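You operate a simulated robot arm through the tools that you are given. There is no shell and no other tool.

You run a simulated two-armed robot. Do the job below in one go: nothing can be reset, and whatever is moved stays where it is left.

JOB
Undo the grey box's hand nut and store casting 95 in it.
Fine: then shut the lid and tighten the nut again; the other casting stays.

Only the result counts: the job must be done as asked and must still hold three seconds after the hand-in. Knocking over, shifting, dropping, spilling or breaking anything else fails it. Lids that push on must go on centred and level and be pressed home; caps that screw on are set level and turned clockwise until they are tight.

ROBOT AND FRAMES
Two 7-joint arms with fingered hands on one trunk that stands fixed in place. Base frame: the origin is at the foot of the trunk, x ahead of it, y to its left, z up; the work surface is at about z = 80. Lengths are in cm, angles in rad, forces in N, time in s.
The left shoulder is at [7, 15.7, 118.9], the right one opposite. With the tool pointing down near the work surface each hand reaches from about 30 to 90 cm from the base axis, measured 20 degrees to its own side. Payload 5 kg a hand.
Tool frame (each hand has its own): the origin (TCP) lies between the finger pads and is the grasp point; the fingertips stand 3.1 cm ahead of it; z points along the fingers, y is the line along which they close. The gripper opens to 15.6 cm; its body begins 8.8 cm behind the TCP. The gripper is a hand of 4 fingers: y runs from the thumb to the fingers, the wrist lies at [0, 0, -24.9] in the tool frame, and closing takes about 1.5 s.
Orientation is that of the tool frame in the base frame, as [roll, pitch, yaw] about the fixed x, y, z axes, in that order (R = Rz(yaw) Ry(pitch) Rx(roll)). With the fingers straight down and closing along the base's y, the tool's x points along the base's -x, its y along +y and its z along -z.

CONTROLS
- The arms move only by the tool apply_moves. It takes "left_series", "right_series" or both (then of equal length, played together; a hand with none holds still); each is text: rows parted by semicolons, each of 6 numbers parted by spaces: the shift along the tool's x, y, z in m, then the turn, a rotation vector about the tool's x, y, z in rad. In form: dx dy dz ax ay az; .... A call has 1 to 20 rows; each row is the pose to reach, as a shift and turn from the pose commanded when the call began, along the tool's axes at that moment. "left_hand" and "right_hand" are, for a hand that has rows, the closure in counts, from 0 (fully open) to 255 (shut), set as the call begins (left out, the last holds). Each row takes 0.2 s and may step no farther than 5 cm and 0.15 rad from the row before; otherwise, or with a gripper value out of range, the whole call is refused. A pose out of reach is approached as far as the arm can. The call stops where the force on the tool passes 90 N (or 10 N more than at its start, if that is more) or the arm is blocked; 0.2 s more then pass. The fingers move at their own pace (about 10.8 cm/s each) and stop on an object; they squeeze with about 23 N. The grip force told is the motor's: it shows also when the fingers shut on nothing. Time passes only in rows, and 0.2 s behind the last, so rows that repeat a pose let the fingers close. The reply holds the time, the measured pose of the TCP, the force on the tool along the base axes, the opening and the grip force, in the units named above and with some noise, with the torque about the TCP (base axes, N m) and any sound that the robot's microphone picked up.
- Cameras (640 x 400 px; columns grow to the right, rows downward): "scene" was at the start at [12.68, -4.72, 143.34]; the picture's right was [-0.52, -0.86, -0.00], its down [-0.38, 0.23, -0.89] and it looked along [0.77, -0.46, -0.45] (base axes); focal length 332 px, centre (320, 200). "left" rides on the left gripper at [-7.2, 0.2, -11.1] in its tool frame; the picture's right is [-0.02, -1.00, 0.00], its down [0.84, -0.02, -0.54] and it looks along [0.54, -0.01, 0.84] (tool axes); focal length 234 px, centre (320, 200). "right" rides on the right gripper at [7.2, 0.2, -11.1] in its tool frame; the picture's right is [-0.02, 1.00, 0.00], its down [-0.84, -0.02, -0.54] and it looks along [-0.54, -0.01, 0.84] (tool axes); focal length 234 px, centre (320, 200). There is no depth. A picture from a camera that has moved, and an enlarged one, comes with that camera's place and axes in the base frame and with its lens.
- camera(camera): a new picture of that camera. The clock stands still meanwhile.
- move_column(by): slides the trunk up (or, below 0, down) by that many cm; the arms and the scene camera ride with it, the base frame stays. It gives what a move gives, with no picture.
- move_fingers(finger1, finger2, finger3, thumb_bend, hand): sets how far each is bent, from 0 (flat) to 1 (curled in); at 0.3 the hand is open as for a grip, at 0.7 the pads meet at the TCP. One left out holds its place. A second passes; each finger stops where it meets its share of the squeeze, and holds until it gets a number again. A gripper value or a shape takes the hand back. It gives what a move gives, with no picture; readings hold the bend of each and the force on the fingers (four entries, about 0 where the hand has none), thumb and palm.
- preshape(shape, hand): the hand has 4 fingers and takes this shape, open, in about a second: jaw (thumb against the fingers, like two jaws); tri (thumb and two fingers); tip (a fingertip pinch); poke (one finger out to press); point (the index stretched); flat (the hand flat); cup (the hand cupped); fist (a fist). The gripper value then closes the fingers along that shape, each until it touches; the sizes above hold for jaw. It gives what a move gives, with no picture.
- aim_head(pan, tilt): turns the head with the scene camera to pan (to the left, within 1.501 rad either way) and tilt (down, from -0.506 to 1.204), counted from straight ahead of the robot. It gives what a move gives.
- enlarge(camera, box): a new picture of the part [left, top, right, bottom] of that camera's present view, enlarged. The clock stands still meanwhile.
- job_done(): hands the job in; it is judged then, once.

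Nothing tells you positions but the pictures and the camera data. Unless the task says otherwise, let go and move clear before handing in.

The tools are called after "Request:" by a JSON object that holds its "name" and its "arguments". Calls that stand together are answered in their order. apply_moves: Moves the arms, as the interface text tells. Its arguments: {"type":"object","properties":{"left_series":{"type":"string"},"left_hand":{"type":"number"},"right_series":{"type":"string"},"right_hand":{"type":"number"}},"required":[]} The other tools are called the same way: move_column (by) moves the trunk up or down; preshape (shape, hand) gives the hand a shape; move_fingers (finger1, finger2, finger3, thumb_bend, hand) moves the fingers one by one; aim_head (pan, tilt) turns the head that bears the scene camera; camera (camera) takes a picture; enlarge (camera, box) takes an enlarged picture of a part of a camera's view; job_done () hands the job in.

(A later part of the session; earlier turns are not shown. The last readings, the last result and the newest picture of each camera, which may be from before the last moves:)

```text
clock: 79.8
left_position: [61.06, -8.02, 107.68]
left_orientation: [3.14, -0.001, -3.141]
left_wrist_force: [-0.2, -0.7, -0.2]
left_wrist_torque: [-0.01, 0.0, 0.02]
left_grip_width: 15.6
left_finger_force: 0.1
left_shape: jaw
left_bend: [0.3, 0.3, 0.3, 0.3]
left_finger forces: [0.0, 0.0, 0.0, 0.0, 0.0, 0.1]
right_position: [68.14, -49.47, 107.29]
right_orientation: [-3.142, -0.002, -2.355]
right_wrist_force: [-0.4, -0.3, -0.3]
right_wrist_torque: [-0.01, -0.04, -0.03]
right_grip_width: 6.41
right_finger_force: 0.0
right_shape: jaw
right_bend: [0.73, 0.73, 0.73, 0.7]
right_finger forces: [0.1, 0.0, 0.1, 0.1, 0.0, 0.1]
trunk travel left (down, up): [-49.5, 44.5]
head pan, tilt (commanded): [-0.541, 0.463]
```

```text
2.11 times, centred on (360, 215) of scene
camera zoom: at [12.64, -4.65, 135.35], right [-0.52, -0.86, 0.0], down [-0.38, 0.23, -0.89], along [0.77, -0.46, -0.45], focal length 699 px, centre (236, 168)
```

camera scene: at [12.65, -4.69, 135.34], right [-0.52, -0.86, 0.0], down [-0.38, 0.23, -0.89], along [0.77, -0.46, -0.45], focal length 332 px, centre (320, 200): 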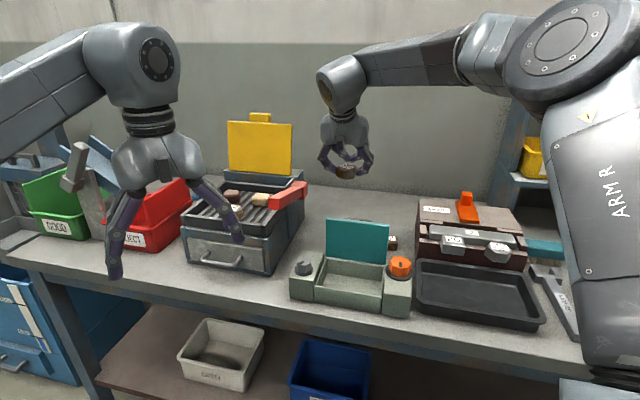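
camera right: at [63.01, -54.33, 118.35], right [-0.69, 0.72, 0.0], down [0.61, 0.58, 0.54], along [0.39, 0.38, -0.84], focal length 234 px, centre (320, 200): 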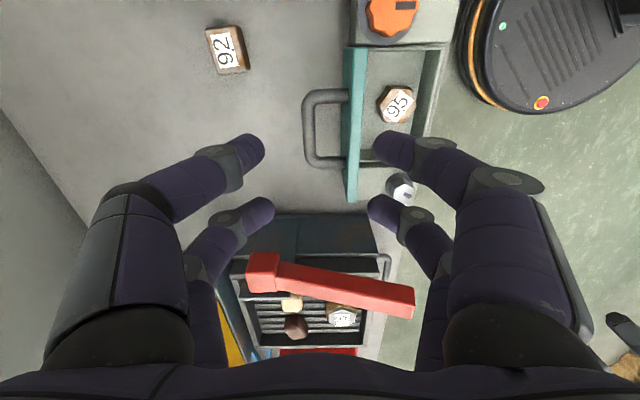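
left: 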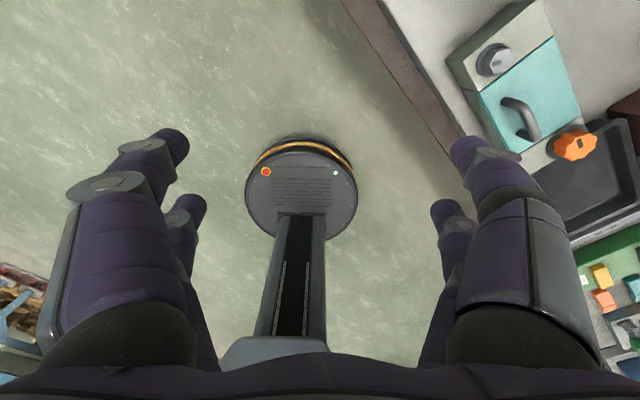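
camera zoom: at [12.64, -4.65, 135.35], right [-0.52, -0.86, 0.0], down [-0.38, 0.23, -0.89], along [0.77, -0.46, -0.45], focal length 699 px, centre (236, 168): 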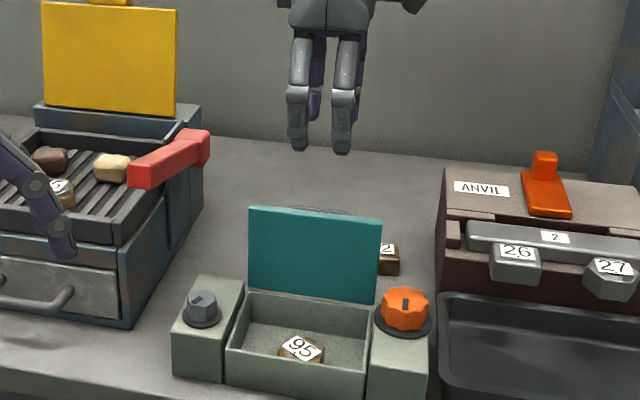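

Request:
{"name": "apply_moves", "arguments": {"right_series": "-0.003 -0.0104 0.02 0 0 0; -0.003 -0.0104 0.045 0 0 0; -0.003 -0.0104 0.06 0 0 0; -0.003 -0.0104 0.06 0 0 0; -0.003 -0.0104 0.06 0 0 0", "right_hand": 210}}

Request:
{"name": "camera", "arguments": {"camera": "right"}}

Request:
{"name": "enlarge", "arguments": {"camera": "right", "box": [230, 50, 410, 230]}}

```text
clock: 81.0
left_position: [61.11, -8.06, 107.59]
left_orientation: [3.141, -0.001, 3.141]
left_wrist_force: [0.1, 0.7, -0.6]
left_wrist_torque: [0.01, 0.01, -0.01]
left_grip_width: 15.58
left_finger_force: 0.1
left_shape: jaw
left_bend: [0.3, 0.3, 0.3, 0.3]
left_finger forces: [0.0, 0.0, 0.0, 0.0, 0.0, 0.0]
right_position: [69.15, -49.86, 101.17]
right_orientation: [3.141, -0.002, -2.357]
right_wrist_force: [0.0, 0.2, -0.3]
right_wrist_torque: [0.0, -0.05, 0.03]
right_grip_width: 2.79
right_finger_force: 0.0
right_shape: jaw
right_bend: [0.73, 0.73, 0.73, 0.7]
right_finger forces: [0.1, 0.0, 0.0, 0.1, 0.0, 0.0]
trunk travel left (down, up): [-49.5, 44.5]
head pan, tilt (commanded): [-0.541, 0.463]
```

```text
taken
camera right: at [64.09, -54.84, 112.32], right [-0.69, 0.72, 0.0], down [0.61, 0.58, 0.54], along [0.39, 0.37, -0.84], focal length 234 px, centre (320, 200)
```

right: 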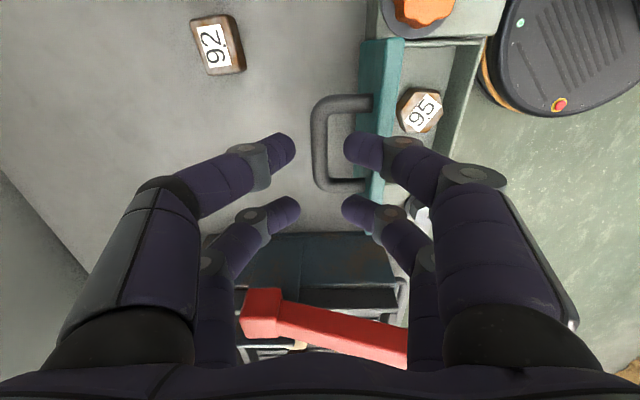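

```text
2.22 times, centred on (320, 140) of right
camera zoom: at [64.09, -54.84, 112.32], right [-0.69, 0.72, 0.0], down [0.61, 0.58, 0.54], along [0.39, 0.37, -0.84], focal length 520 px, centre (320, 333)
```

zoom: 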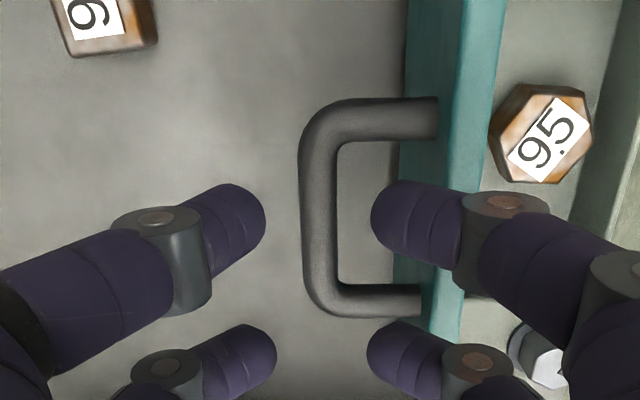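

Request:
{"name": "apply_moves", "arguments": {"right_series": "0 0 -0.015 0 0 0; 0 0.025 -0.015 0 0 0; 0 0.0453 -0.015 0 0 0; 0 0.0453 -0.015 0 0 0; 0 0.0453 -0.015 0 0 0", "right_hand": 178}}

Request:
{"name": "camera", "arguments": {"camera": "right"}}

Request:
{"name": "enlarge", "arguments": {"camera": "scene", "box": [290, 140, 430, 270]}}

```text
clock: 82.2
left_position: [61.19, -8.01, 107.6]
left_orientation: [3.141, 0.0, -3.141]
left_wrist_force: [0.0, -0.3, 0.6]
left_wrist_torque: [-0.01, 0.01, 0.0]
left_grip_width: 15.59
left_finger_force: 0.1
left_shape: jaw
left_bend: [0.3, 0.3, 0.3, 0.3]
left_finger forces: [0.1, 0.0, 0.0, 0.1, 0.1, 0.0]
right_position: [65.89, -46.56, 102.66]
right_orientation: [-3.141, 0.0, -2.356]
right_wrist_force: [-0.6, -0.4, 0.4]
right_wrist_torque: [0.02, 0.02, -0.02]
right_grip_width: 4.67
right_finger_force: 0.1
right_shape: jaw
right_bend: [0.73, 0.73, 0.73, 0.7]
right_finger forces: [0.0, 0.0, 0.0, 0.0, 0.0, 0.0]
trunk travel left (down, up): [-49.5, 44.5]
head pan, tilt (commanded): [-0.541, 0.463]
```

```text
taken
camera right: at [60.73, -51.57, 113.77], right [-0.69, 0.72, 0.0], down [0.61, 0.58, 0.54], along [0.39, 0.37, -0.84], focal length 234 px, centre (320, 200)
```

right: 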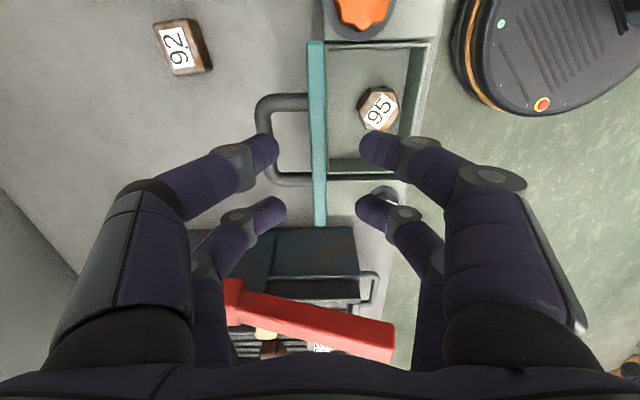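

```text
3.08 times, centred on (360, 205) of scene
camera zoom: at [12.66, -4.64, 135.35], right [-0.52, -0.86, 0.0], down [-0.38, 0.23, -0.89], along [0.77, -0.46, -0.45], focal length 1021 px, centre (197, 185)
```

zoom: 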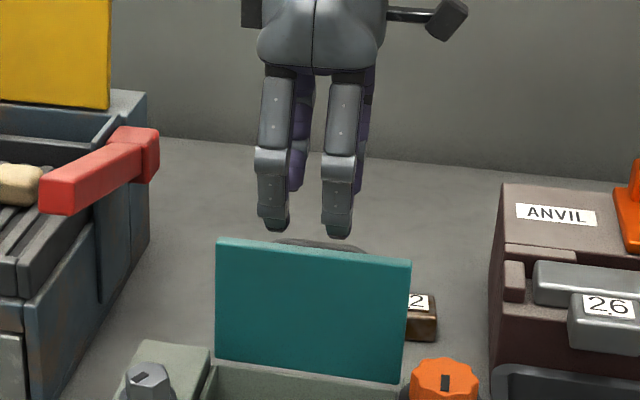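

Request:
{"name": "apply_moves", "arguments": {"right_series": "0 0 0.02 0 0 0; 0 0 0.0416 0 0 0; 0 0 0.0416 0 0 0"}}

Request:
{"name": "apply_moves", "arguments": {"right_series": "0 0 0 0 0 0; 0 0 0 0 0 0; 0 0 0 0 0 0; 0 0 0 0 0 0; 0 0 0 0 0 0", "right_hand": 255}}

Request:
{"name": "camera", "arguments": {"camera": "right"}}

Request:
{"name": "enlarge", "arguments": {"camera": "scene", "box": [290, 140, 430, 270]}}

```text
clock: 83.0
left_position: [61.14, -8.04, 107.61]
left_orientation: [3.142, 0.001, -3.14]
left_wrist_force: [0.1, -0.3, -1.3]
left_wrist_torque: [-0.01, -0.02, 0.0]
left_grip_width: 15.6
left_finger_force: 0.0
left_shape: jaw
left_bend: [0.3, 0.3, 0.3, 0.3]
left_finger forces: [0.1, 0.0, 0.0, 0.1, 0.1, 0.0]
right_position: [65.94, -46.68, 98.62]
right_orientation: [-3.142, -0.003, -2.355]
right_wrist_force: [0.6, -0.7, -0.5]
right_wrist_torque: [0.0, 0.0, 0.05]
right_grip_width: 4.7
right_finger_force: 0.0
right_shape: jaw
right_bend: [0.73, 0.73, 0.73, 0.7]
right_finger forces: [0.1, 0.0, 0.1, 0.1, 0.1, 0.0]
trunk travel left (down, up): [-49.5, 44.5]
head pan, tilt (commanded): [-0.541, 0.463]
```

```text
clock: 84.2
left_position: [61.12, -8.0, 107.65]
left_orientation: [-3.141, 0.001, 3.141]
left_wrist_force: [0.3, -0.1, -0.5]
left_wrist_torque: [0.03, 0.02, -0.03]
left_grip_width: 15.61
left_finger_force: 0.1
left_shape: jaw
left_bend: [0.3, 0.3, 0.3, 0.3]
left_finger forces: [0.0, 0.1, 0.1, 0.1, 0.1, 0.1]
right_position: [65.88, -46.65, 98.72]
right_orientation: [3.141, -0.001, -2.355]
right_wrist_force: [0.5, -0.1, 2.6]
right_wrist_torque: [-0.03, 0.0, -0.01]
right_grip_width: 0.48
right_finger_force: 23.1
right_shape: jaw
right_bend: [0.71, 0.71, 0.71, 0.7]
right_finger forces: [16.4, 16.5, 16.6, 0.0, 17.5, 0.0]
trunk travel left (down, up): [-49.5, 44.5]
head pan, tilt (commanded): [-0.541, 0.463]
```

```text
taken
camera right: at [60.77, -51.57, 109.79], right [-0.69, 0.72, 0.0], down [0.61, 0.58, 0.54], along [0.39, 0.37, -0.84], focal length 234 px, centre (320, 200)
```

right: 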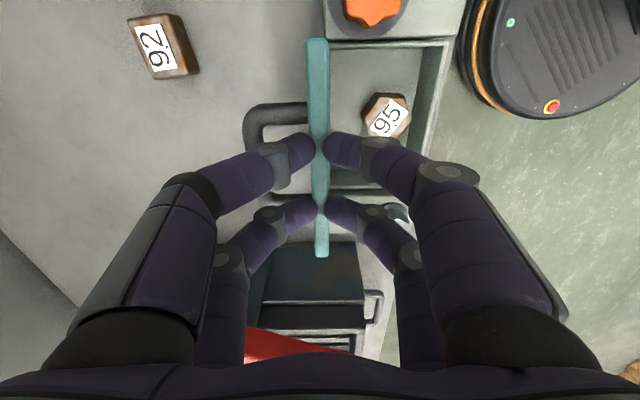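

```text
3.08 times, centred on (360, 205) of scene
camera zoom: at [12.67, -4.64, 135.35], right [-0.52, -0.86, 0.0], down [-0.38, 0.23, -0.89], along [0.77, -0.46, -0.45], focal length 1021 px, centre (197, 185)
```

zoom: 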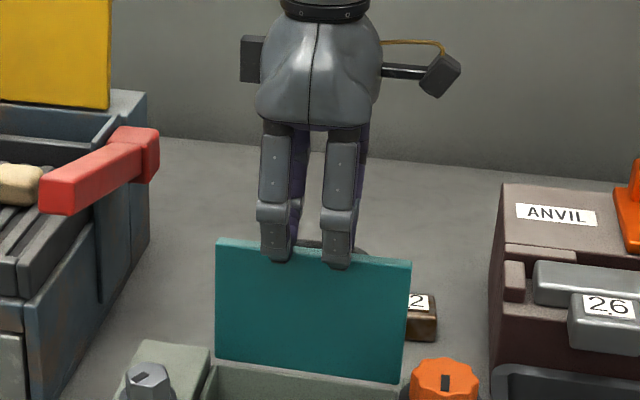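

Request:
{"name": "apply_moves", "arguments": {"right_series": "0 0.0062 -0.0003 0.05 0 0; 0 0.0123 -0.0006 0.1 0 0; 0 0.0185 -0.0004 0.15 0 0; 0 0.0277 0.0008 0.225 0 0; 0 0.0369 0.002 0.3 0 0; 0 0.0459 0.0043 0.375 0 0; 0 0.0547 0.0072 0.45 0 0; 0 0.0633 0.0107 0.525 0 0; 0 0.0715 0.0149 0.6 0 0; 0 0.0715 0.0149 0.6 0 0"}}

Request:
{"name": "camera", "arguments": {"camera": "right"}}

Request:
{"name": "enlarge", "arguments": {"camera": "scene", "box": [270, 120, 450, 310]}}

```text
clock: 86.4
left_position: [61.15, -7.86, 107.71]
left_orientation: [3.141, 0.001, 3.141]
left_wrist_force: [0.1, -0.2, 0.1]
left_wrist_torque: [0.0, 0.02, 0.03]
left_grip_width: 15.59
left_finger_force: 0.1
left_shape: jaw
left_bend: [0.3, 0.3, 0.3, 0.3]
left_finger forces: [0.1, 0.1, 0.0, 0.1, 0.0, 0.0]
right_position: [60.78, -41.56, 97.33]
right_orientation: [-2.539, -0.002, -2.357]
right_wrist_force: [-0.4, 7.4, 9.5]
right_wrist_torque: [0.14, -0.11, 0.04]
right_grip_width: 0.33
right_finger_force: 22.7
right_shape: jaw
right_bend: [0.72, 0.72, 0.71, 0.71]
right_finger forces: [0.0, 22.1, 22.1, 0.1, 0.1, 0.0]
trunk travel left (down, up): [-49.5, 44.5]
head pan, tilt (commanded): [-0.541, 0.463]
```

```text
taken
camera right: at [51.24, -42.04, 106.33], right [-0.57, 0.6, -0.57], down [0.39, 0.8, 0.46], along [0.73, 0.04, -0.68], focal length 234 px, centre (320, 200)
```

right: 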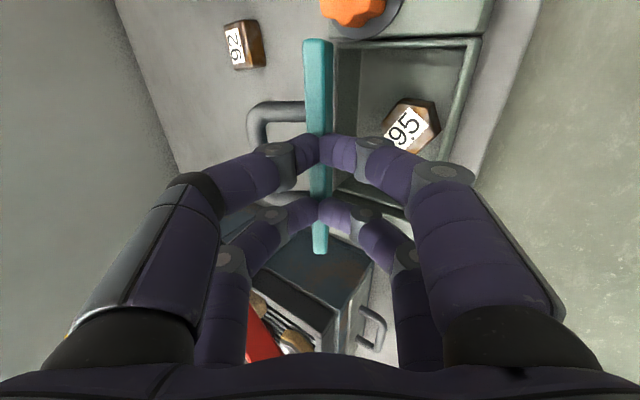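

```text
2.11 times, centred on (360, 215) of scene
camera zoom: at [12.57, -4.47, 135.36], right [-0.52, -0.86, 0.0], down [-0.38, 0.23, -0.9], along [0.77, -0.46, -0.45], focal length 699 px, centre (236, 168)
```

zoom: 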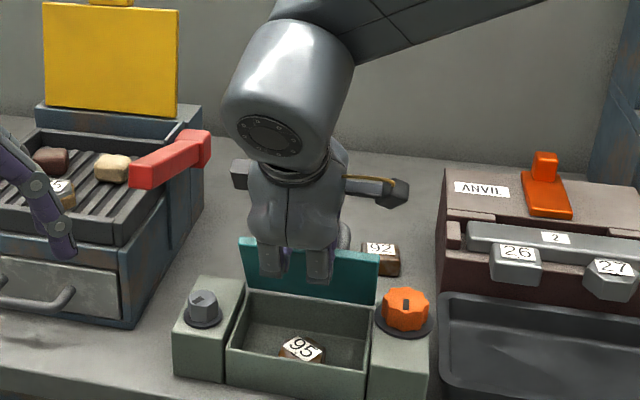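

Request:
{"name": "apply_moves", "arguments": {"right_series": "0 0 0 0 0 0; 0 0 0 0 0 0; 0 0 0.005 0 0 0; 0 0 0.01 0 0 0; 0 0 0.01 0 0 0", "right_hand": 212}}

Request:
{"name": "camera", "arguments": {"camera": "right"}}

```text
clock: 87.6
left_position: [61.03, -8.03, 107.77]
left_orientation: [3.141, 0.002, -3.142]
left_wrist_force: [0.1, 0.7, -0.3]
left_wrist_torque: [0.08, 0.01, -0.05]
left_grip_width: 15.58
left_finger_force: 0.2
left_shape: jaw
left_bend: [0.3, 0.3, 0.3, 0.3]
left_finger forces: [0.0, 0.1, 0.1, 0.1, 0.0, 0.1]
right_position: [61.02, -42.05, 96.69]
right_orientation: [-2.536, 0.0, -2.357]
right_wrist_force: [-6.9, 2.0, 23.3]
right_wrist_torque: [-0.57, -0.63, -0.1]
right_grip_width: 2.46
right_finger_force: 14.8
right_shape: jaw
right_bend: [0.7, 0.7, 0.76, 0.71]
right_finger forces: [6.6, 6.3, 18.4, 0.1, 10.9, 0.0]
trunk travel left (down, up): [-49.5, 44.5]
head pan, tilt (commanded): [-0.541, 0.463]
```

```text
taken
camera right: at [51.55, -42.53, 105.74], right [-0.56, 0.6, -0.57], down [0.38, 0.8, 0.46], along [0.73, 0.04, -0.68], focal length 234 px, centre (320, 200)
```

right: 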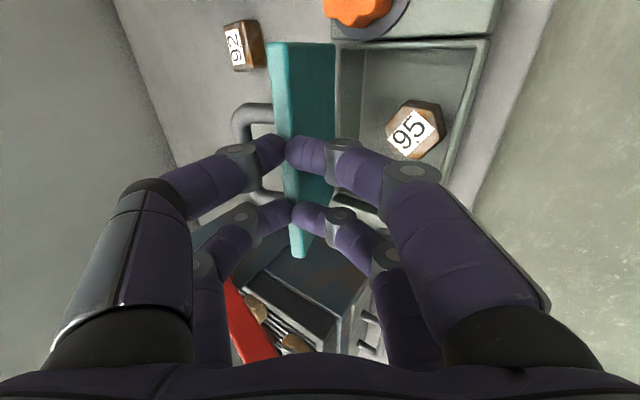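

Request:
{"name": "apply_moves", "arguments": {"right_series": "0 0 -0.005 0 0 0; 0 0 -0.01 0 0 0; 0 0 -0.012 0 0 0; 0 0 -0.012 0 0 0; 0 0 -0.012 0 0 0", "right_hand": 170}}

Request:
{"name": "camera", "arguments": {"camera": "right"}}

Request:
{"name": "enlarge", "arguments": {"camera": "scene", "box": [270, 120, 450, 310]}}

```text
clock: 88.8
left_position: [61.16, -8.05, 107.66]
left_orientation: [3.141, 0.0, -3.141]
left_wrist_force: [0.6, -0.2, 0.1]
left_wrist_torque: [-0.01, 0.01, -0.01]
left_grip_width: 15.57
left_finger_force: 0.0
left_shape: jaw
left_bend: [0.3, 0.3, 0.3, 0.3]
left_finger forces: [0.0, 0.0, 0.0, 0.0, 0.0, 0.0]
right_position: [60.78, -41.65, 97.3]
right_orientation: [-2.543, -0.002, -2.357]
right_wrist_force: [0.8, -0.2, 0.8]
right_wrist_torque: [-0.01, -0.01, 0.02]
right_grip_width: 5.14
right_finger_force: 0.1
right_shape: jaw
right_bend: [0.73, 0.73, 0.74, 0.7]
right_finger forces: [0.1, 0.0, 0.0, 0.0, 0.0, 0.0]
trunk travel left (down, up): [-49.5, 44.5]
head pan, tilt (commanded): [-0.541, 0.463]
```

```text
taken
camera right: at [51.2, -42.12, 106.44], right [-0.57, 0.6, -0.56], down [0.39, 0.8, 0.46], along [0.73, 0.04, -0.69], focal length 234 px, centre (320, 200)
```

right: 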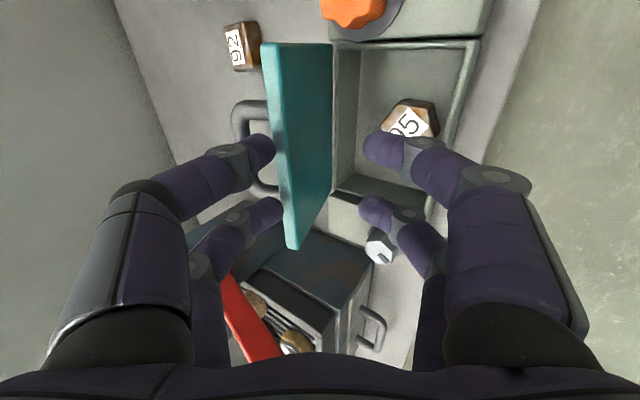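

```text
2.11 times, centred on (360, 215) of scene
camera zoom: at [12.66, -4.63, 135.34], right [-0.52, -0.86, 0.0], down [-0.38, 0.23, -0.89], along [0.77, -0.46, -0.45], focal length 699 px, centre (236, 168)
```

zoom: 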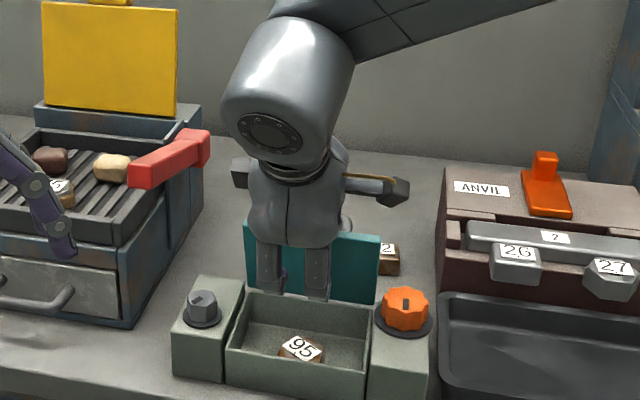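

Request:
{"name": "apply_moves", "arguments": {"right_series": "0 -0.005 0 0 0 0; 0 -0.005 -0.03 0 0 0; 0 -0.005 -0.07 0 0 0; 0 -0.005 -0.11 0 0 0; 0 -0.005 -0.11 0 0 0"}}

Request:
{"name": "apply_moves", "arguments": {"right_series": "0 0 0 -0.15 0 0; 0 0 0 -0.3 0 0; 0 0 0 -0.45 0 0; 0 0 0 -0.6 0 0; 0 0 0 -0.6 0 0", "right_hand": 255}}

Request:
{"name": "enlarge", "arguments": {"camera": "scene", "box": [270, 120, 450, 310]}}

```text
clock: 90.0
left_position: [61.22, -7.97, 107.59]
left_orientation: [-3.141, -0.001, 3.141]
left_wrist_force: [-0.6, -0.1, 0.1]
left_wrist_torque: [0.02, 0.03, -0.04]
left_grip_width: 15.6
left_finger_force: 0.0
left_shape: jaw
left_bend: [0.3, 0.3, 0.3, 0.3]
left_finger forces: [0.0, 0.0, 0.0, 0.1, 0.0, 0.0]
right_position: [56.78, -37.47, 106.7]
right_orientation: [-2.543, 0.0, -2.355]
right_wrist_force: [0.1, 0.3, -0.3]
right_wrist_torque: [0.04, 0.05, -0.01]
right_grip_width: 5.17
right_finger_force: 0.1
right_shape: jaw
right_bend: [0.73, 0.73, 0.74, 0.7]
right_finger forces: [0.0, 0.0, 0.0, 0.1, 0.0, 0.1]
trunk travel left (down, up): [-49.5, 44.5]
head pan, tilt (commanded): [-0.541, 0.463]
```

```text
clock: 91.2
left_position: [61.19, -8.07, 107.75]
left_orientation: [-3.141, 0.001, -3.141]
left_wrist_force: [0.4, 0.5, -0.2]
left_wrist_torque: [-0.06, -0.04, 0.02]
left_grip_width: 15.61
left_finger_force: 0.2
left_shape: jaw
left_bend: [0.3, 0.3, 0.3, 0.3]
left_finger forces: [0.0, 0.1, 0.0, 0.0, 0.1, 0.1]
right_position: [56.65, -37.35, 106.7]
right_orientation: [3.14, -0.002, -2.357]
right_wrist_force: [0.0, 0.3, 0.6]
right_wrist_torque: [0.01, 0.0, 0.01]
right_grip_width: 0.0
right_finger_force: 22.3
right_shape: jaw
right_bend: [0.7, 0.7, 0.7, 0.7]
right_finger forces: [0.0, 0.0, 0.1, 0.1, 0.0, 0.0]
trunk travel left (down, up): [-49.5, 44.5]
head pan, tilt (commanded): [-0.541, 0.463]
```

```text
2.11 times, centred on (360, 215) of scene
camera zoom: at [12.59, -4.57, 135.36], right [-0.52, -0.86, 0.0], down [-0.38, 0.23, -0.9], along [0.77, -0.46, -0.45], focal length 699 px, centre (236, 168)
```

zoom: 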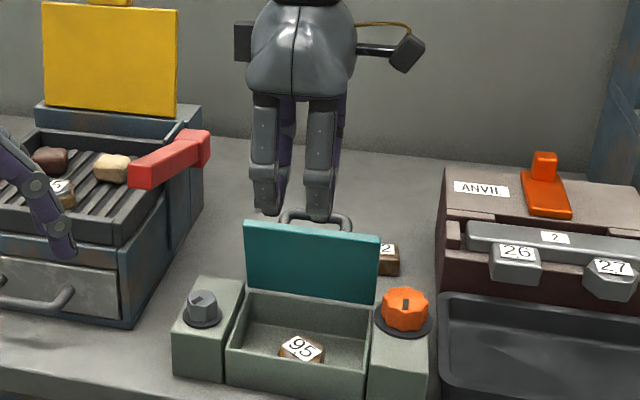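

Request:
{"name": "apply_moves", "arguments": {"right_series": "0 -0.0445 0 0.05 0 0; 0 -0.089 0 0.1 0 0; 0 -0.1335 0 0.15 0 0; 0 -0.178 0 0.2 0 0; 0 -0.178 0 0.2 0 0"}}

Request:
{"name": "camera", "arguments": {"camera": "right"}}

```text
clock: 92.4
left_position: [61.08, -8.0, 107.78]
left_orientation: [-3.141, 0.0, -3.14]
left_wrist_force: [-0.7, 1.2, -0.1]
left_wrist_torque: [-0.03, -0.01, -0.02]
left_grip_width: 15.58
left_finger_force: 0.1
left_shape: jaw
left_bend: [0.3, 0.3, 0.3, 0.3]
left_finger forces: [0.0, 0.0, 0.0, 0.1, 0.1, 0.0]
right_position: [69.35, -50.15, 106.86]
right_orientation: [-2.941, -0.001, -2.357]
right_wrist_force: [-0.8, 1.4, 0.3]
right_wrist_torque: [-0.02, -0.01, 0.01]
right_grip_width: 0.01
right_finger_force: 23.0
right_shape: jaw
right_bend: [0.7, 0.7, 0.7, 0.7]
right_finger forces: [0.0, 0.1, 0.0, 0.1, 0.0, 0.1]
trunk travel left (down, up): [-49.5, 44.5]
head pan, tilt (commanded): [-0.541, 0.463]
```

```text
taken
camera right: at [62.73, -53.5, 117.75], right [-0.68, 0.71, -0.2], down [0.53, 0.66, 0.54], along [0.51, 0.26, -0.82], focal length 234 px, centre (320, 200)
```

right: 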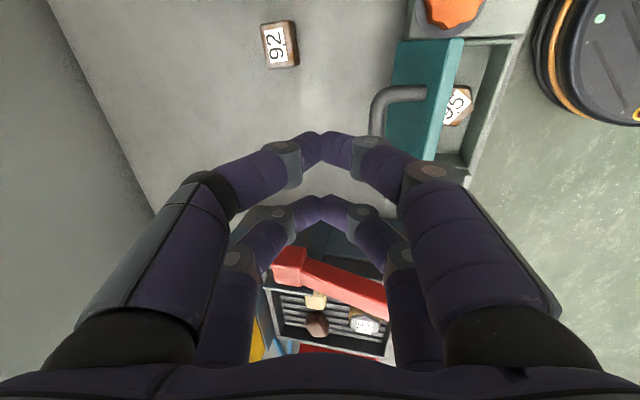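

Request:
{"name": "apply_moves", "arguments": {"right_series": "0 0.0 0.0204 0 0 0; 0 0.008 0.0596 0 0 0; 0 0.014 0.089 0 0 0; 0 0.0173 0.1057 0 0 0; 0 0.0173 0.1057 0 0 0"}}

Request:
{"name": "camera", "arguments": {"camera": "right"}}

Request:
{"name": "enlarge", "arguments": {"camera": "scene", "box": [270, 120, 450, 310]}}

```text
clock: 93.6
left_position: [60.78, -7.87, 107.83]
left_orientation: [-3.14, 0.003, 3.141]
left_wrist_force: [-0.3, 0.2, 1.2]
left_wrist_torque: [0.03, 0.02, 0.02]
left_grip_width: 15.6
left_finger_force: 0.0
left_shape: jaw
left_bend: [0.3, 0.3, 0.3, 0.3]
left_finger forces: [0.0, 0.0, 0.1, 0.0, 0.0, 0.0]
right_position: [69.59, -50.3, 97.14]
right_orientation: [-2.926, 0.008, -2.359]
right_wrist_force: [7.6, -16.7, 49.8]
right_wrist_torque: [0.34, 1.04, 0.2]
right_grip_width: 0.0
right_finger_force: 23.1
right_shape: jaw
right_bend: [0.7, 0.7, 0.7, 0.7]
right_finger forces: [35.0, 17.9, 0.0, 0.0, 0.0, 0.1]
trunk travel left (down, up): [-49.5, 44.5]
head pan, tilt (commanded): [-0.541, 0.463]
```

```text
taken
camera right: at [62.7, -53.65, 107.83], right [-0.67, 0.71, -0.21], down [0.52, 0.66, 0.54], along [0.53, 0.25, -0.81], focal length 234 px, centre (320, 200)
```

right: 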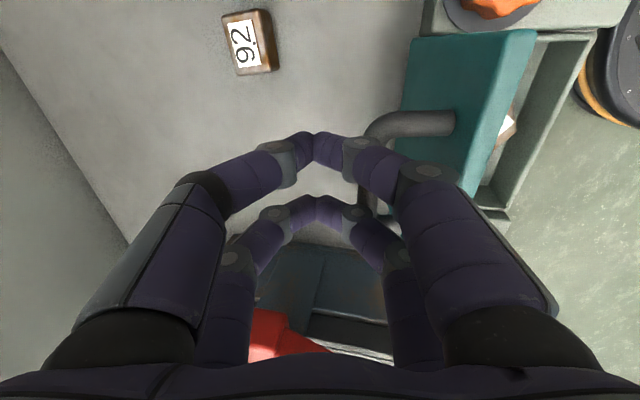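

```text
2.11 times, centred on (360, 215) of scene
camera zoom: at [12.23, -4.48, 135.47], right [-0.52, -0.86, 0.0], down [-0.38, 0.23, -0.9], along [0.77, -0.46, -0.44], focal length 699 px, centre (236, 168)
```

zoom: 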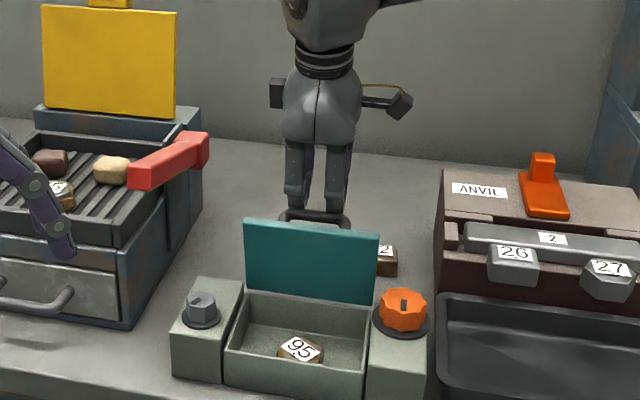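

Request:
{"name": "apply_moves", "arguments": {"right_series": "0 -0.006 -0.0294 0 0 0; 0 -0.013 -0.064 0 0 0; 0 -0.0199 -0.098 0 0 0; 0 -0.0199 -0.098 0 0 0"}}

Request:
{"name": "apply_moves", "arguments": {"right_series": "0 0.04 -0.008 -0.1 0 0; 0 0.075 -0.015 -0.2 0 0; 0 0.075 -0.015 -0.2 0 0", "right_hand": 185}}

Request:
{"name": "camera", "arguments": {"camera": "right"}}

Request:
{"name": "enlarge", "arguments": {"camera": "scene", "box": [270, 120, 450, 310]}}

```text
clock: 94.6
left_position: [61.15, -8.12, 107.63]
left_orientation: [3.141, 0.0, -3.141]
left_wrist_force: [1.3, -0.4, 0.1]
left_wrist_torque: [0.0, -0.01, 0.01]
left_grip_width: 15.57
left_finger_force: 0.0
left_shape: jaw
left_bend: [0.3, 0.3, 0.3, 0.3]
left_finger forces: [0.1, 0.0, 0.1, 0.1, 0.0, 0.0]
right_position: [69.64, -50.4, 105.83]
right_orientation: [-2.944, -0.003, -2.357]
right_wrist_force: [0.4, -0.4, 0.0]
right_wrist_torque: [-0.02, -0.01, 0.02]
right_grip_width: 0.0
right_finger_force: 22.8
right_shape: jaw
right_bend: [0.7, 0.7, 0.7, 0.7]
right_finger forces: [0.0, 0.0, 0.1, 0.0, 0.0, 0.1]
trunk travel left (down, up): [-49.5, 44.5]
head pan, tilt (commanded): [-0.541, 0.463]
```

```text
clock: 95.4
left_position: [61.18, -7.93, 107.57]
left_orientation: [-3.141, 0.001, -3.14]
left_wrist_force: [-0.2, 0.0, 0.4]
left_wrist_torque: [0.0, 0.0, 0.01]
left_grip_width: 15.57
left_finger_force: 0.1
left_shape: jaw
left_bend: [0.3, 0.3, 0.3, 0.3]
left_finger forces: [0.0, 0.0, 0.0, 0.0, 0.1, 0.0]
right_position: [64.11, -44.73, 105.81]
right_orientation: [3.141, -0.001, -2.357]
right_wrist_force: [0.2, 0.4, 0.4]
right_wrist_torque: [0.01, 0.02, 0.02]
right_grip_width: 4.26
right_finger_force: 0.1
right_shape: jaw
right_bend: [0.73, 0.73, 0.73, 0.7]
right_finger forces: [0.0, 0.0, 0.0, 0.0, 0.0, 0.1]
trunk travel left (down, up): [-49.5, 44.5]
head pan, tilt (commanded): [-0.541, 0.463]
```

```text
taken
camera right: at [59.0, -49.72, 117.04], right [-0.69, 0.72, 0.0], down [0.61, 0.58, 0.54], along [0.39, 0.38, -0.84], focal length 234 px, centre (320, 200)
```

right: 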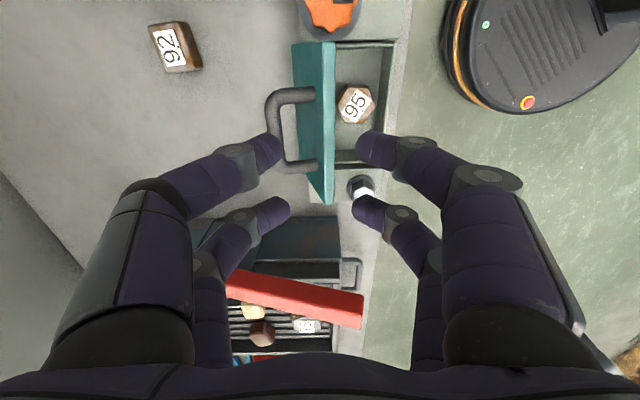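

```text
2.11 times, centred on (360, 215) of scene
camera zoom: at [12.71, -4.65, 135.34], right [-0.52, -0.86, 0.0], down [-0.38, 0.23, -0.89], along [0.77, -0.46, -0.45], focal length 699 px, centre (236, 168)
```

zoom: 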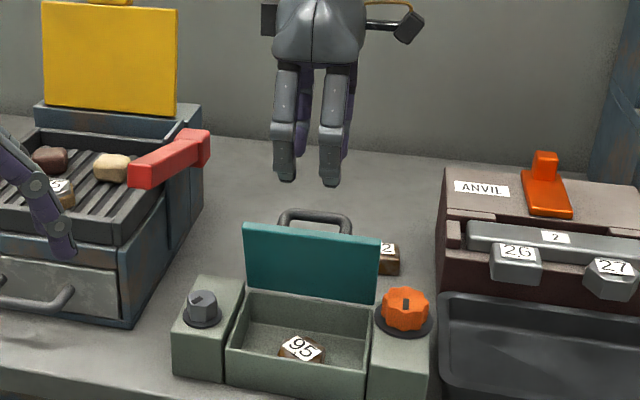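

Request:
{"name": "apply_moves", "arguments": {"right_series": "0.0025 0.012 0.015 0.12 0 0; 0.0025 0.0216 0.034 0.22 0 0; 0.0025 0.0216 0.038 0.22 0 0; 0.0025 0.0216 0.038 0.22 0 0", "right_hand": 190}}

Request:
{"name": "camera", "arguments": {"camera": "right"}}

```text
clock: 96.4
left_position: [61.25, -8.14, 107.62]
left_orientation: [3.141, 0.0, 3.141]
left_wrist_force: [-0.2, -0.6, -0.1]
left_wrist_torque: [-0.02, 0.0, -0.01]
left_grip_width: 15.58
left_finger_force: 0.0
left_shape: jaw
left_bend: [0.3, 0.3, 0.3, 0.3]
left_finger forces: [0.1, 0.1, 0.1, 0.1, 0.0, 0.0]
right_position: [62.47, -43.6, 102.21]
right_orientation: [-2.923, -0.002, -2.355]
right_wrist_force: [0.3, -0.6, -0.3]
right_wrist_torque: [-0.03, -0.02, 0.01]
right_grip_width: 4.02
right_finger_force: 0.1
right_shape: jaw
right_bend: [0.73, 0.73, 0.73, 0.7]
right_finger forces: [0.1, 0.0, 0.1, 0.0, 0.0, 0.0]
trunk travel left (down, up): [-49.5, 44.5]
head pan, tilt (commanded): [-0.541, 0.463]
```

```text
taken
camera right: at [55.6, -46.76, 112.95], right [-0.67, 0.71, -0.22], down [0.52, 0.66, 0.53], along [0.52, 0.25, -0.82], focal length 234 px, centre (320, 200)
```

right: 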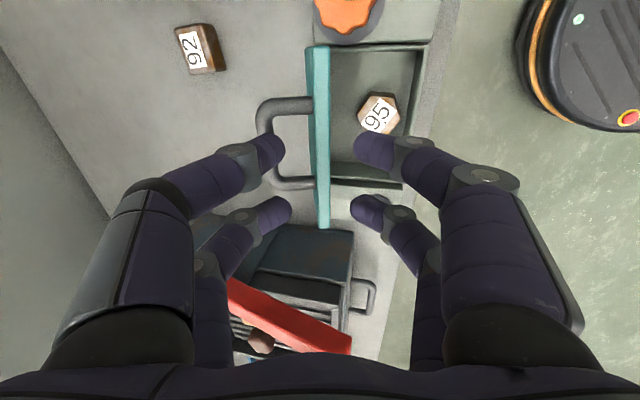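

Request:
{"name": "apply_moves", "arguments": {"right_series": "0 0 0.02 0 0 0; 0 0 0.04 0 0 0; 0 0 0.049 0 0 0; 0 0 0.049 0 0 0"}}

Request:
{"name": "apply_moves", "arguments": {"right_series": "0 0 0 0 0 0; 0 0 0 0 0 0; 0 0 0 0 0 0", "right_hand": 214}}

Request:
{"name": "camera", "arguments": {"camera": "right"}}

```text
clock: 97.4
left_position: [61.04, -8.03, 107.67]
left_orientation: [3.141, 0.0, 3.14]
left_wrist_force: [-1.0, 0.2, -0.8]
left_wrist_torque: [-0.01, 0.03, -0.04]
left_grip_width: 15.59
left_finger_force: 0.1
left_shape: jaw
left_bend: [0.3, 0.3, 0.3, 0.3]
left_finger forces: [0.0, 0.0, 0.0, 0.1, 0.1, 0.0]
right_position: [63.13, -44.38, 97.37]
right_orientation: [-2.921, -0.004, -2.355]
right_wrist_force: [1.5, 0.6, 4.3]
right_wrist_torque: [-0.13, -0.06, 0.03]
right_grip_width: 4.08
right_finger_force: 0.1
right_shape: jaw
right_bend: [0.73, 0.73, 0.73, 0.7]
right_finger forces: [0.0, 0.0, 0.1, 0.1, 4.1, 0.0]
trunk travel left (down, up): [-49.5, 44.5]
head pan, tilt (commanded): [-0.541, 0.463]
```

```text
clock: 98.2
left_position: [61.16, -7.89, 107.48]
left_orientation: [3.141, 0.0, -3.141]
left_wrist_force: [0.4, -0.2, -0.5]
left_wrist_torque: [0.01, -0.02, -0.01]
left_grip_width: 15.58
left_finger_force: 0.1
left_shape: jaw
left_bend: [0.3, 0.3, 0.3, 0.3]
left_finger forces: [0.1, 0.1, 0.0, 0.1, 0.0, 0.1]
right_position: [63.16, -44.35, 97.44]
right_orientation: [-2.922, -0.002, -2.357]
right_wrist_force: [1.9, 0.0, 2.7]
right_wrist_torque: [-0.06, -0.04, 0.09]
right_grip_width: 2.58
right_finger_force: 0.1
right_shape: jaw
right_bend: [0.73, 0.73, 0.73, 0.7]
right_finger forces: [0.0, 0.0, 0.0, 0.1, 3.0, 0.1]
trunk travel left (down, up): [-49.5, 44.5]
head pan, tilt (commanded): [-0.541, 0.463]
```

```text
taken
camera right: at [56.29, -47.59, 108.15], right [-0.67, 0.71, -0.22], down [0.52, 0.66, 0.53], along [0.52, 0.25, -0.82], focal length 234 px, centre (320, 200)
```

right: 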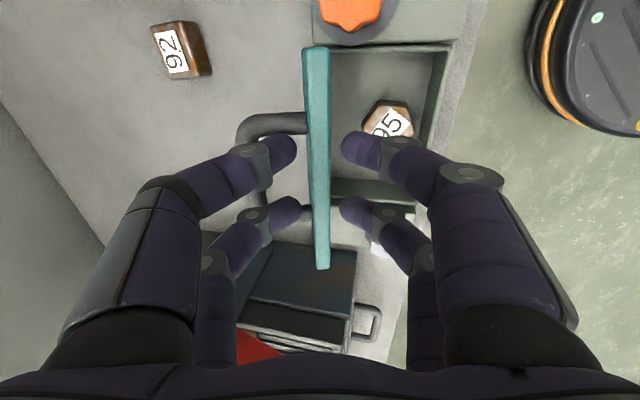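

Request:
{"name": "apply_moves", "arguments": {"right_series": "0 0.0085 0.0004 0.075 0 0; 0 0.0169 0.0012 0.15 0 0; 0 0.0252 0.0028 0.225 0 0; 0 0.0334 0.0048 0.3 0 0; 0 0.0414 0.0076 0.375 0 0; 0 0.0492 0.0109 0.45 0 0; 0 0.0492 0.0109 0.45 0 0"}}

Request:
{"name": "camera", "arguments": {"camera": "right"}}

Request:
{"name": "enlarge", "arguments": {"camera": "scene", "box": [270, 120, 450, 310]}}

```text
clock: 99.8
left_position: [61.08, -8.1, 107.76]
left_orientation: [3.141, -0.001, -3.141]
left_wrist_force: [-0.5, 0.8, -0.4]
left_wrist_torque: [0.0, -0.02, 0.04]
left_grip_width: 15.58
left_finger_force: 0.1
left_shape: jaw
left_bend: [0.3, 0.3, 0.3, 0.3]
left_finger forces: [0.0, 0.0, 0.0, 0.0, 0.0, 0.1]
right_position: [59.84, -41.1, 95.19]
right_orientation: [-2.471, -0.002, -2.357]
right_wrist_force: [0.6, 1.3, 1.5]
right_wrist_torque: [-0.02, -0.03, 0.03]
right_grip_width: 2.54
right_finger_force: 0.0
right_shape: jaw
right_bend: [0.73, 0.73, 0.73, 0.7]
right_finger forces: [0.0, 0.0, 0.0, 0.0, 1.9, 0.0]
trunk travel left (down, up): [-49.5, 44.5]
head pan, tilt (commanded): [-0.541, 0.463]
```

```text
taken
camera right: at [49.94, -41.23, 103.79], right [-0.54, 0.57, -0.62], down [0.36, 0.82, 0.44], along [0.76, 0.01, -0.65], focal length 234 px, centre (320, 200)
```

right: 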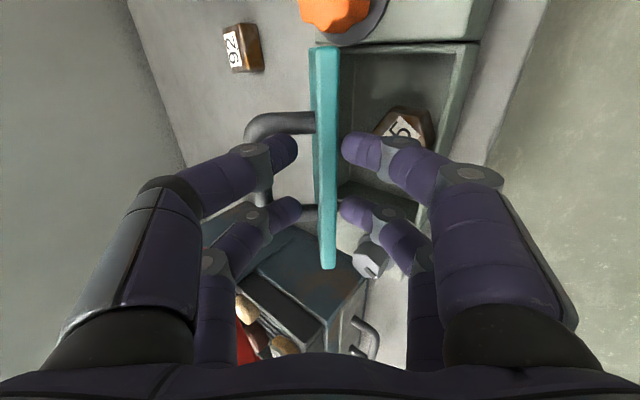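

```text
2.11 times, centred on (360, 215) of scene
camera zoom: at [12.67, -4.63, 135.35], right [-0.52, -0.86, 0.0], down [-0.38, 0.23, -0.89], along [0.77, -0.46, -0.45], focal length 699 px, centre (236, 168)
```

zoom: 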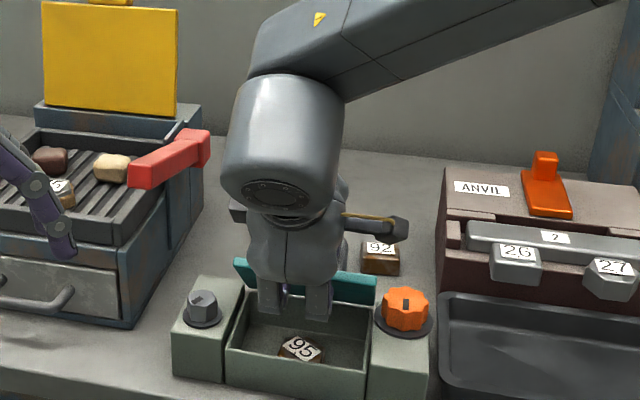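

Request:
{"name": "apply_moves", "arguments": {"right_series": "0 0.0085 0.0003 0.075 0 0; 0 0.0169 0.0011 0.15 0 0; 0 0.0252 0.0026 0.225 0 0; 0 0.0334 0.0048 0.3 0 0; 0 0.0388 0.0065 0.35 0 0; 0 0.0388 0.0065 0.35 0 0"}}

Request:
{"name": "camera", "arguments": {"camera": "right"}}

Request:
{"name": "enlarge", "arguments": {"camera": "scene", "box": [270, 120, 450, 310]}}

```text
clock: 101.2
left_position: [61.07, -8.02, 107.61]
left_orientation: [3.141, 0.0, -3.141]
left_wrist_force: [0.2, 0.3, 0.1]
left_wrist_torque: [-0.01, 0.0, 0.0]
left_grip_width: 15.59
left_finger_force: 0.0
left_shape: jaw
left_bend: [0.3, 0.3, 0.3, 0.3]
left_finger forces: [0.0, 0.0, 0.0, 0.0, 0.0, 0.1]
right_position: [57.99, -39.18, 92.46]
right_orientation: [-2.12, -0.003, -2.355]
right_wrist_force: [0.0, 2.2, -0.1]
right_wrist_torque: [0.0, 0.0, 0.01]
right_grip_width: 2.49
right_finger_force: 0.1
right_shape: jaw
right_bend: [0.73, 0.73, 0.73, 0.7]
right_finger forces: [0.0, 0.1, 0.0, 0.0, 1.3, 0.1]
trunk travel left (down, up): [-49.5, 44.5]
head pan, tilt (commanded): [-0.541, 0.463]
```

```text
taken
camera right: at [46.29, -37.55, 98.0], right [-0.35, 0.39, -0.85], down [0.27, 0.91, 0.3], along [0.89, -0.13, -0.43], focal length 234 px, centre (320, 200)
```

right: 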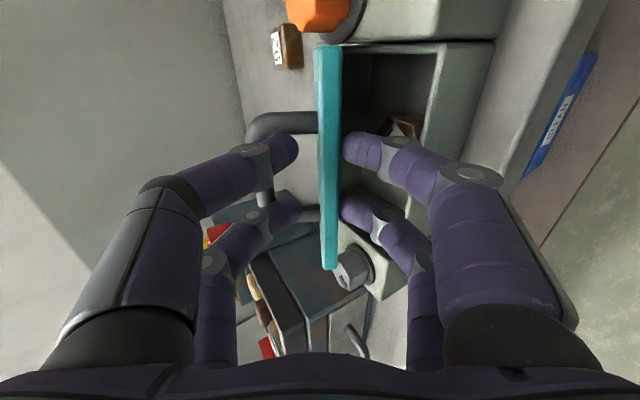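

```text
2.11 times, centred on (360, 215) of scene
camera zoom: at [12.67, -4.64, 135.34], right [-0.52, -0.86, 0.0], down [-0.38, 0.23, -0.89], along [0.77, -0.46, -0.45], focal length 699 px, centre (236, 168)
```

zoom: 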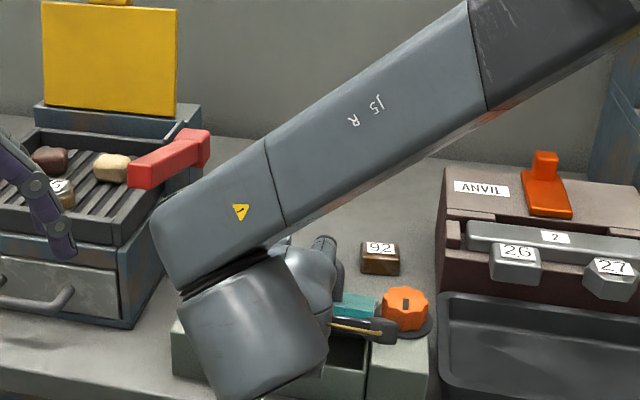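

Request:
{"name": "apply_moves", "arguments": {"right_series": "0 0 -0.025 0 0 0; 0 0 -0.055 0 0 0; 0 0 -0.09 0 0 0; 0 0 -0.09 0 0 0"}}

Request:
{"name": "camera", "arguments": {"camera": "right"}}

Request:
{"name": "camera", "arguments": {"camera": "scene"}}

```text
clock: 102.2
left_position: [61.28, -8.04, 107.55]
left_orientation: [-3.141, 0.0, -3.141]
left_wrist_force: [1.3, 0.4, -0.8]
left_wrist_torque: [0.01, 0.03, 0.0]
left_grip_width: 15.62
left_finger_force: 0.0
left_shape: jaw
left_bend: [0.3, 0.3, 0.3, 0.3]
left_finger forces: [0.0, 0.1, 0.0, 0.0, 0.0, 0.0]
right_position: [52.66, -34.0, 96.93]
right_orientation: [-2.122, -0.003, -2.355]
right_wrist_force: [0.7, 0.3, 0.5]
right_wrist_torque: [0.0, 0.04, -0.03]
right_grip_width: 2.51
right_finger_force: 0.1
right_shape: jaw
right_bend: [0.73, 0.73, 0.73, 0.7]
right_finger forces: [0.0, 0.0, 0.0, 0.0, 0.0, 0.0]
trunk travel left (down, up): [-49.5, 44.5]
head pan, tilt (commanded): [-0.541, 0.463]
```

```text
taken
camera right: at [41.01, -32.11, 102.61], right [-0.35, 0.39, -0.85], down [0.27, 0.91, 0.3], along [0.89, -0.13, -0.43], focal length 234 px, centre (320, 200)
```

right: 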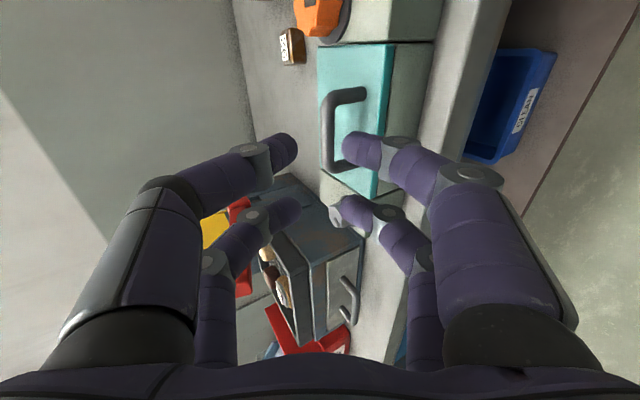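

```text
taken
camera scene: at [12.74, -4.68, 135.33], right [-0.52, -0.86, 0.0], down [-0.38, 0.23, -0.89], along [0.77, -0.46, -0.45], focal length 332 px, centre (320, 200)
```

scene: 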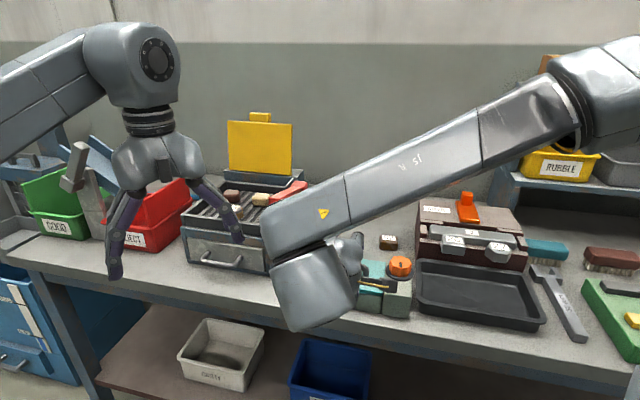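

Request:
{"name": "apply_moves", "arguments": {"right_series": "0 -0.0128 -0.0078 -0.13 0 0; 0 -0.0256 -0.0157 -0.26 0 0; 0 -0.0383 -0.0235 -0.39 0 0; 0 -0.0511 -0.0314 -0.52 0 0; 0 -0.0639 -0.0392 -0.65 0 0; 0 -0.0767 -0.0471 -0.78 0 0; 0 -0.0894 -0.0549 -0.91 0 0; 0 -0.1022 -0.0628 -1.02 0 0; 0 -0.1022 -0.0628 -1.02 0 0"}}

Request:
{"name": "camera", "arguments": {"camera": "right"}}

Request:
{"name": "enlarge", "arguments": {"camera": "scene", "box": [270, 180, 450, 330]}}

```text
clock: 104.2
left_position: [61.11, -8.12, 107.58]
left_orientation: [-3.141, 0.0, -3.141]
left_wrist_force: [0.1, -0.3, 0.8]
left_wrist_torque: [0.0, 0.0, -0.02]
left_grip_width: 15.58
left_finger_force: 0.0
left_shape: jaw
left_bend: [0.3, 0.3, 0.3, 0.3]
left_finger forces: [0.0, 0.0, 0.1, 0.0, 0.0, 0.0]
right_position: [52.84, -33.75, 109.04]
right_orientation: [3.138, -0.002, -2.357]
right_wrist_force: [-0.4, 0.2, 1.1]
right_wrist_torque: [0.03, 0.01, 0.0]
right_grip_width: 2.5
right_finger_force: 0.1
right_shape: jaw
right_bend: [0.73, 0.73, 0.73, 0.7]
right_finger forces: [0.0, 0.1, 0.0, 0.1, 0.1, 0.0]
trunk travel left (down, up): [-49.5, 44.5]
head pan, tilt (commanded): [-0.541, 0.463]
```

```text
taken
camera right: at [47.58, -38.71, 120.1], right [-0.69, 0.72, 0.0], down [0.61, 0.58, 0.54], along [0.39, 0.38, -0.84], focal length 234 px, centre (320, 200)
```

right: 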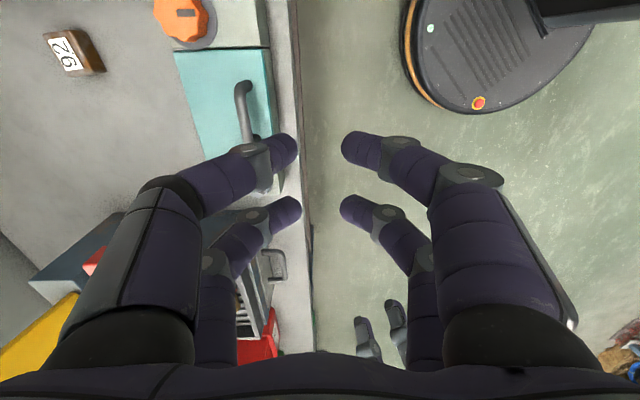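

```text
2.67 times, centred on (360, 255) of scene
camera zoom: at [12.66, -4.65, 135.34], right [-0.52, -0.86, 0.0], down [-0.38, 0.23, -0.89], along [0.77, -0.46, -0.45], focal length 885 px, centre (213, 53)
```

zoom: 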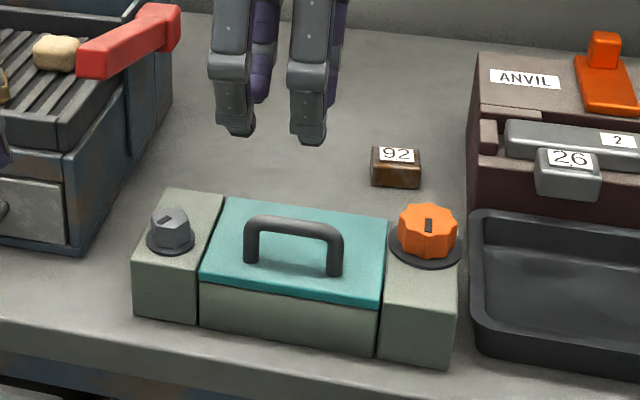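

Request:
{"name": "enlarge", "arguments": {"camera": "scene", "box": [300, 225, 410, 315]}}

```text
4.44 times, centred on (355, 270) of scene
camera zoom: at [12.66, -4.65, 135.34], right [-0.52, -0.86, 0.0], down [-0.38, 0.23, -0.89], along [0.77, -0.46, -0.45], focal length 1475 px, centre (164, -111)
```

zoom: 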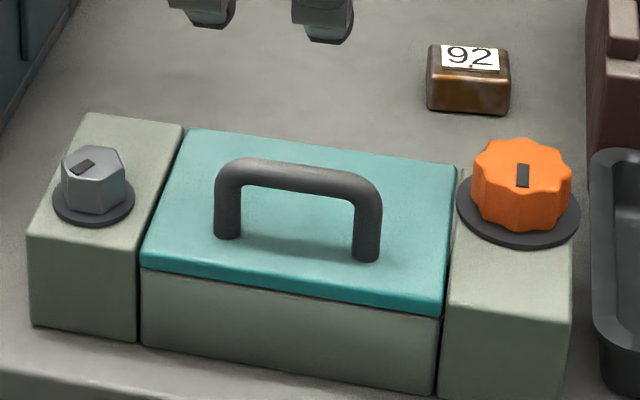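

Request:
{"name": "apply_moves", "arguments": {"right_series": "0 -0.045 0 0 0 0; 0 -0.093 0 0 0 0; 0.001 -0.093 0.045 0 0 0; 0.001 -0.093 0.09 0 0 0; 0.001 -0.093 0.13 0 0 0; 0.001 -0.093 0.13 0 0 0", "right_hand": 255}}

Request:
{"name": "camera", "arguments": {"camera": "right"}}

```text
clock: 105.6
left_position: [61.11, -8.01, 107.58]
left_orientation: [3.14, 0.0, 3.141]
left_wrist_force: [-0.7, 0.4, 0.2]
left_wrist_torque: [-0.02, -0.01, 0.0]
left_grip_width: 15.58
left_finger_force: 0.0
left_shape: jaw
left_bend: [0.3, 0.3, 0.3, 0.3]
left_finger forces: [0.0, 0.0, 0.0, 0.0, 0.1, 0.0]
right_position: [59.09, -40.33, 95.98]
right_orientation: [3.141, -0.001, -2.357]
right_wrist_force: [0.6, 0.5, 0.0]
right_wrist_torque: [0.0, 0.0, -0.01]
right_grip_width: 0.0
right_finger_force: 22.6
right_shape: jaw
right_bend: [0.7, 0.7, 0.7, 0.7]
right_finger forces: [0.0, 0.0, 0.1, 0.1, 0.0, 0.0]
trunk travel left (down, up): [-49.5, 44.5]
head pan, tilt (commanded): [-0.541, 0.463]
```

```text
taken
camera right: at [53.85, -45.31, 107.07], right [-0.69, 0.72, 0.0], down [0.61, 0.58, 0.54], along [0.39, 0.37, -0.84], focal length 234 px, centre (320, 200)
```

right: 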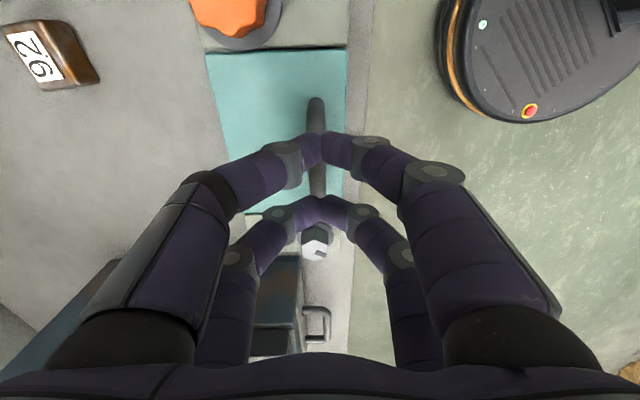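

Tips are over the handle; now a gentle press to make sure the lid is home.

Request:
{"name": "apply_moves", "arguments": {"right_series": "0 0 0.006 0 0 0; 0 0 0.012 0 0 0; 0 0 0.016 0 0 0; 0 0 0.02 0 0 0; 0 0 0.02 0 0 0"}}

```text
clock: 106.8
left_position: [61.1, -7.95, 107.67]
left_orientation: [3.141, -0.001, 3.141]
left_wrist_force: [0.5, -0.4, -0.2]
left_wrist_torque: [0.0, 0.0, 0.03]
left_grip_width: 15.59
left_finger_force: 0.2
left_shape: jaw
left_bend: [0.3, 0.3, 0.3, 0.3]
left_finger forces: [0.0, 0.0, 0.0, 0.0, 0.1, 0.0]
right_position: [59.04, -40.56, 94.1]
right_orientation: [-3.141, 0.0, -2.355]
right_wrist_force: [3.4, -3.6, 11.0]
right_wrist_torque: [-0.01, -0.26, -0.06]
right_grip_width: 0.0
right_finger_force: 22.7
right_shape: jaw
right_bend: [0.7, 0.7, 0.7, 0.7]
right_finger forces: [0.1, 0.0, 0.0, 0.0, 0.0, 0.0]
trunk travel left (down, up): [-49.5, 44.5]
head pan, tilt (commanded): [-0.541, 0.463]
```

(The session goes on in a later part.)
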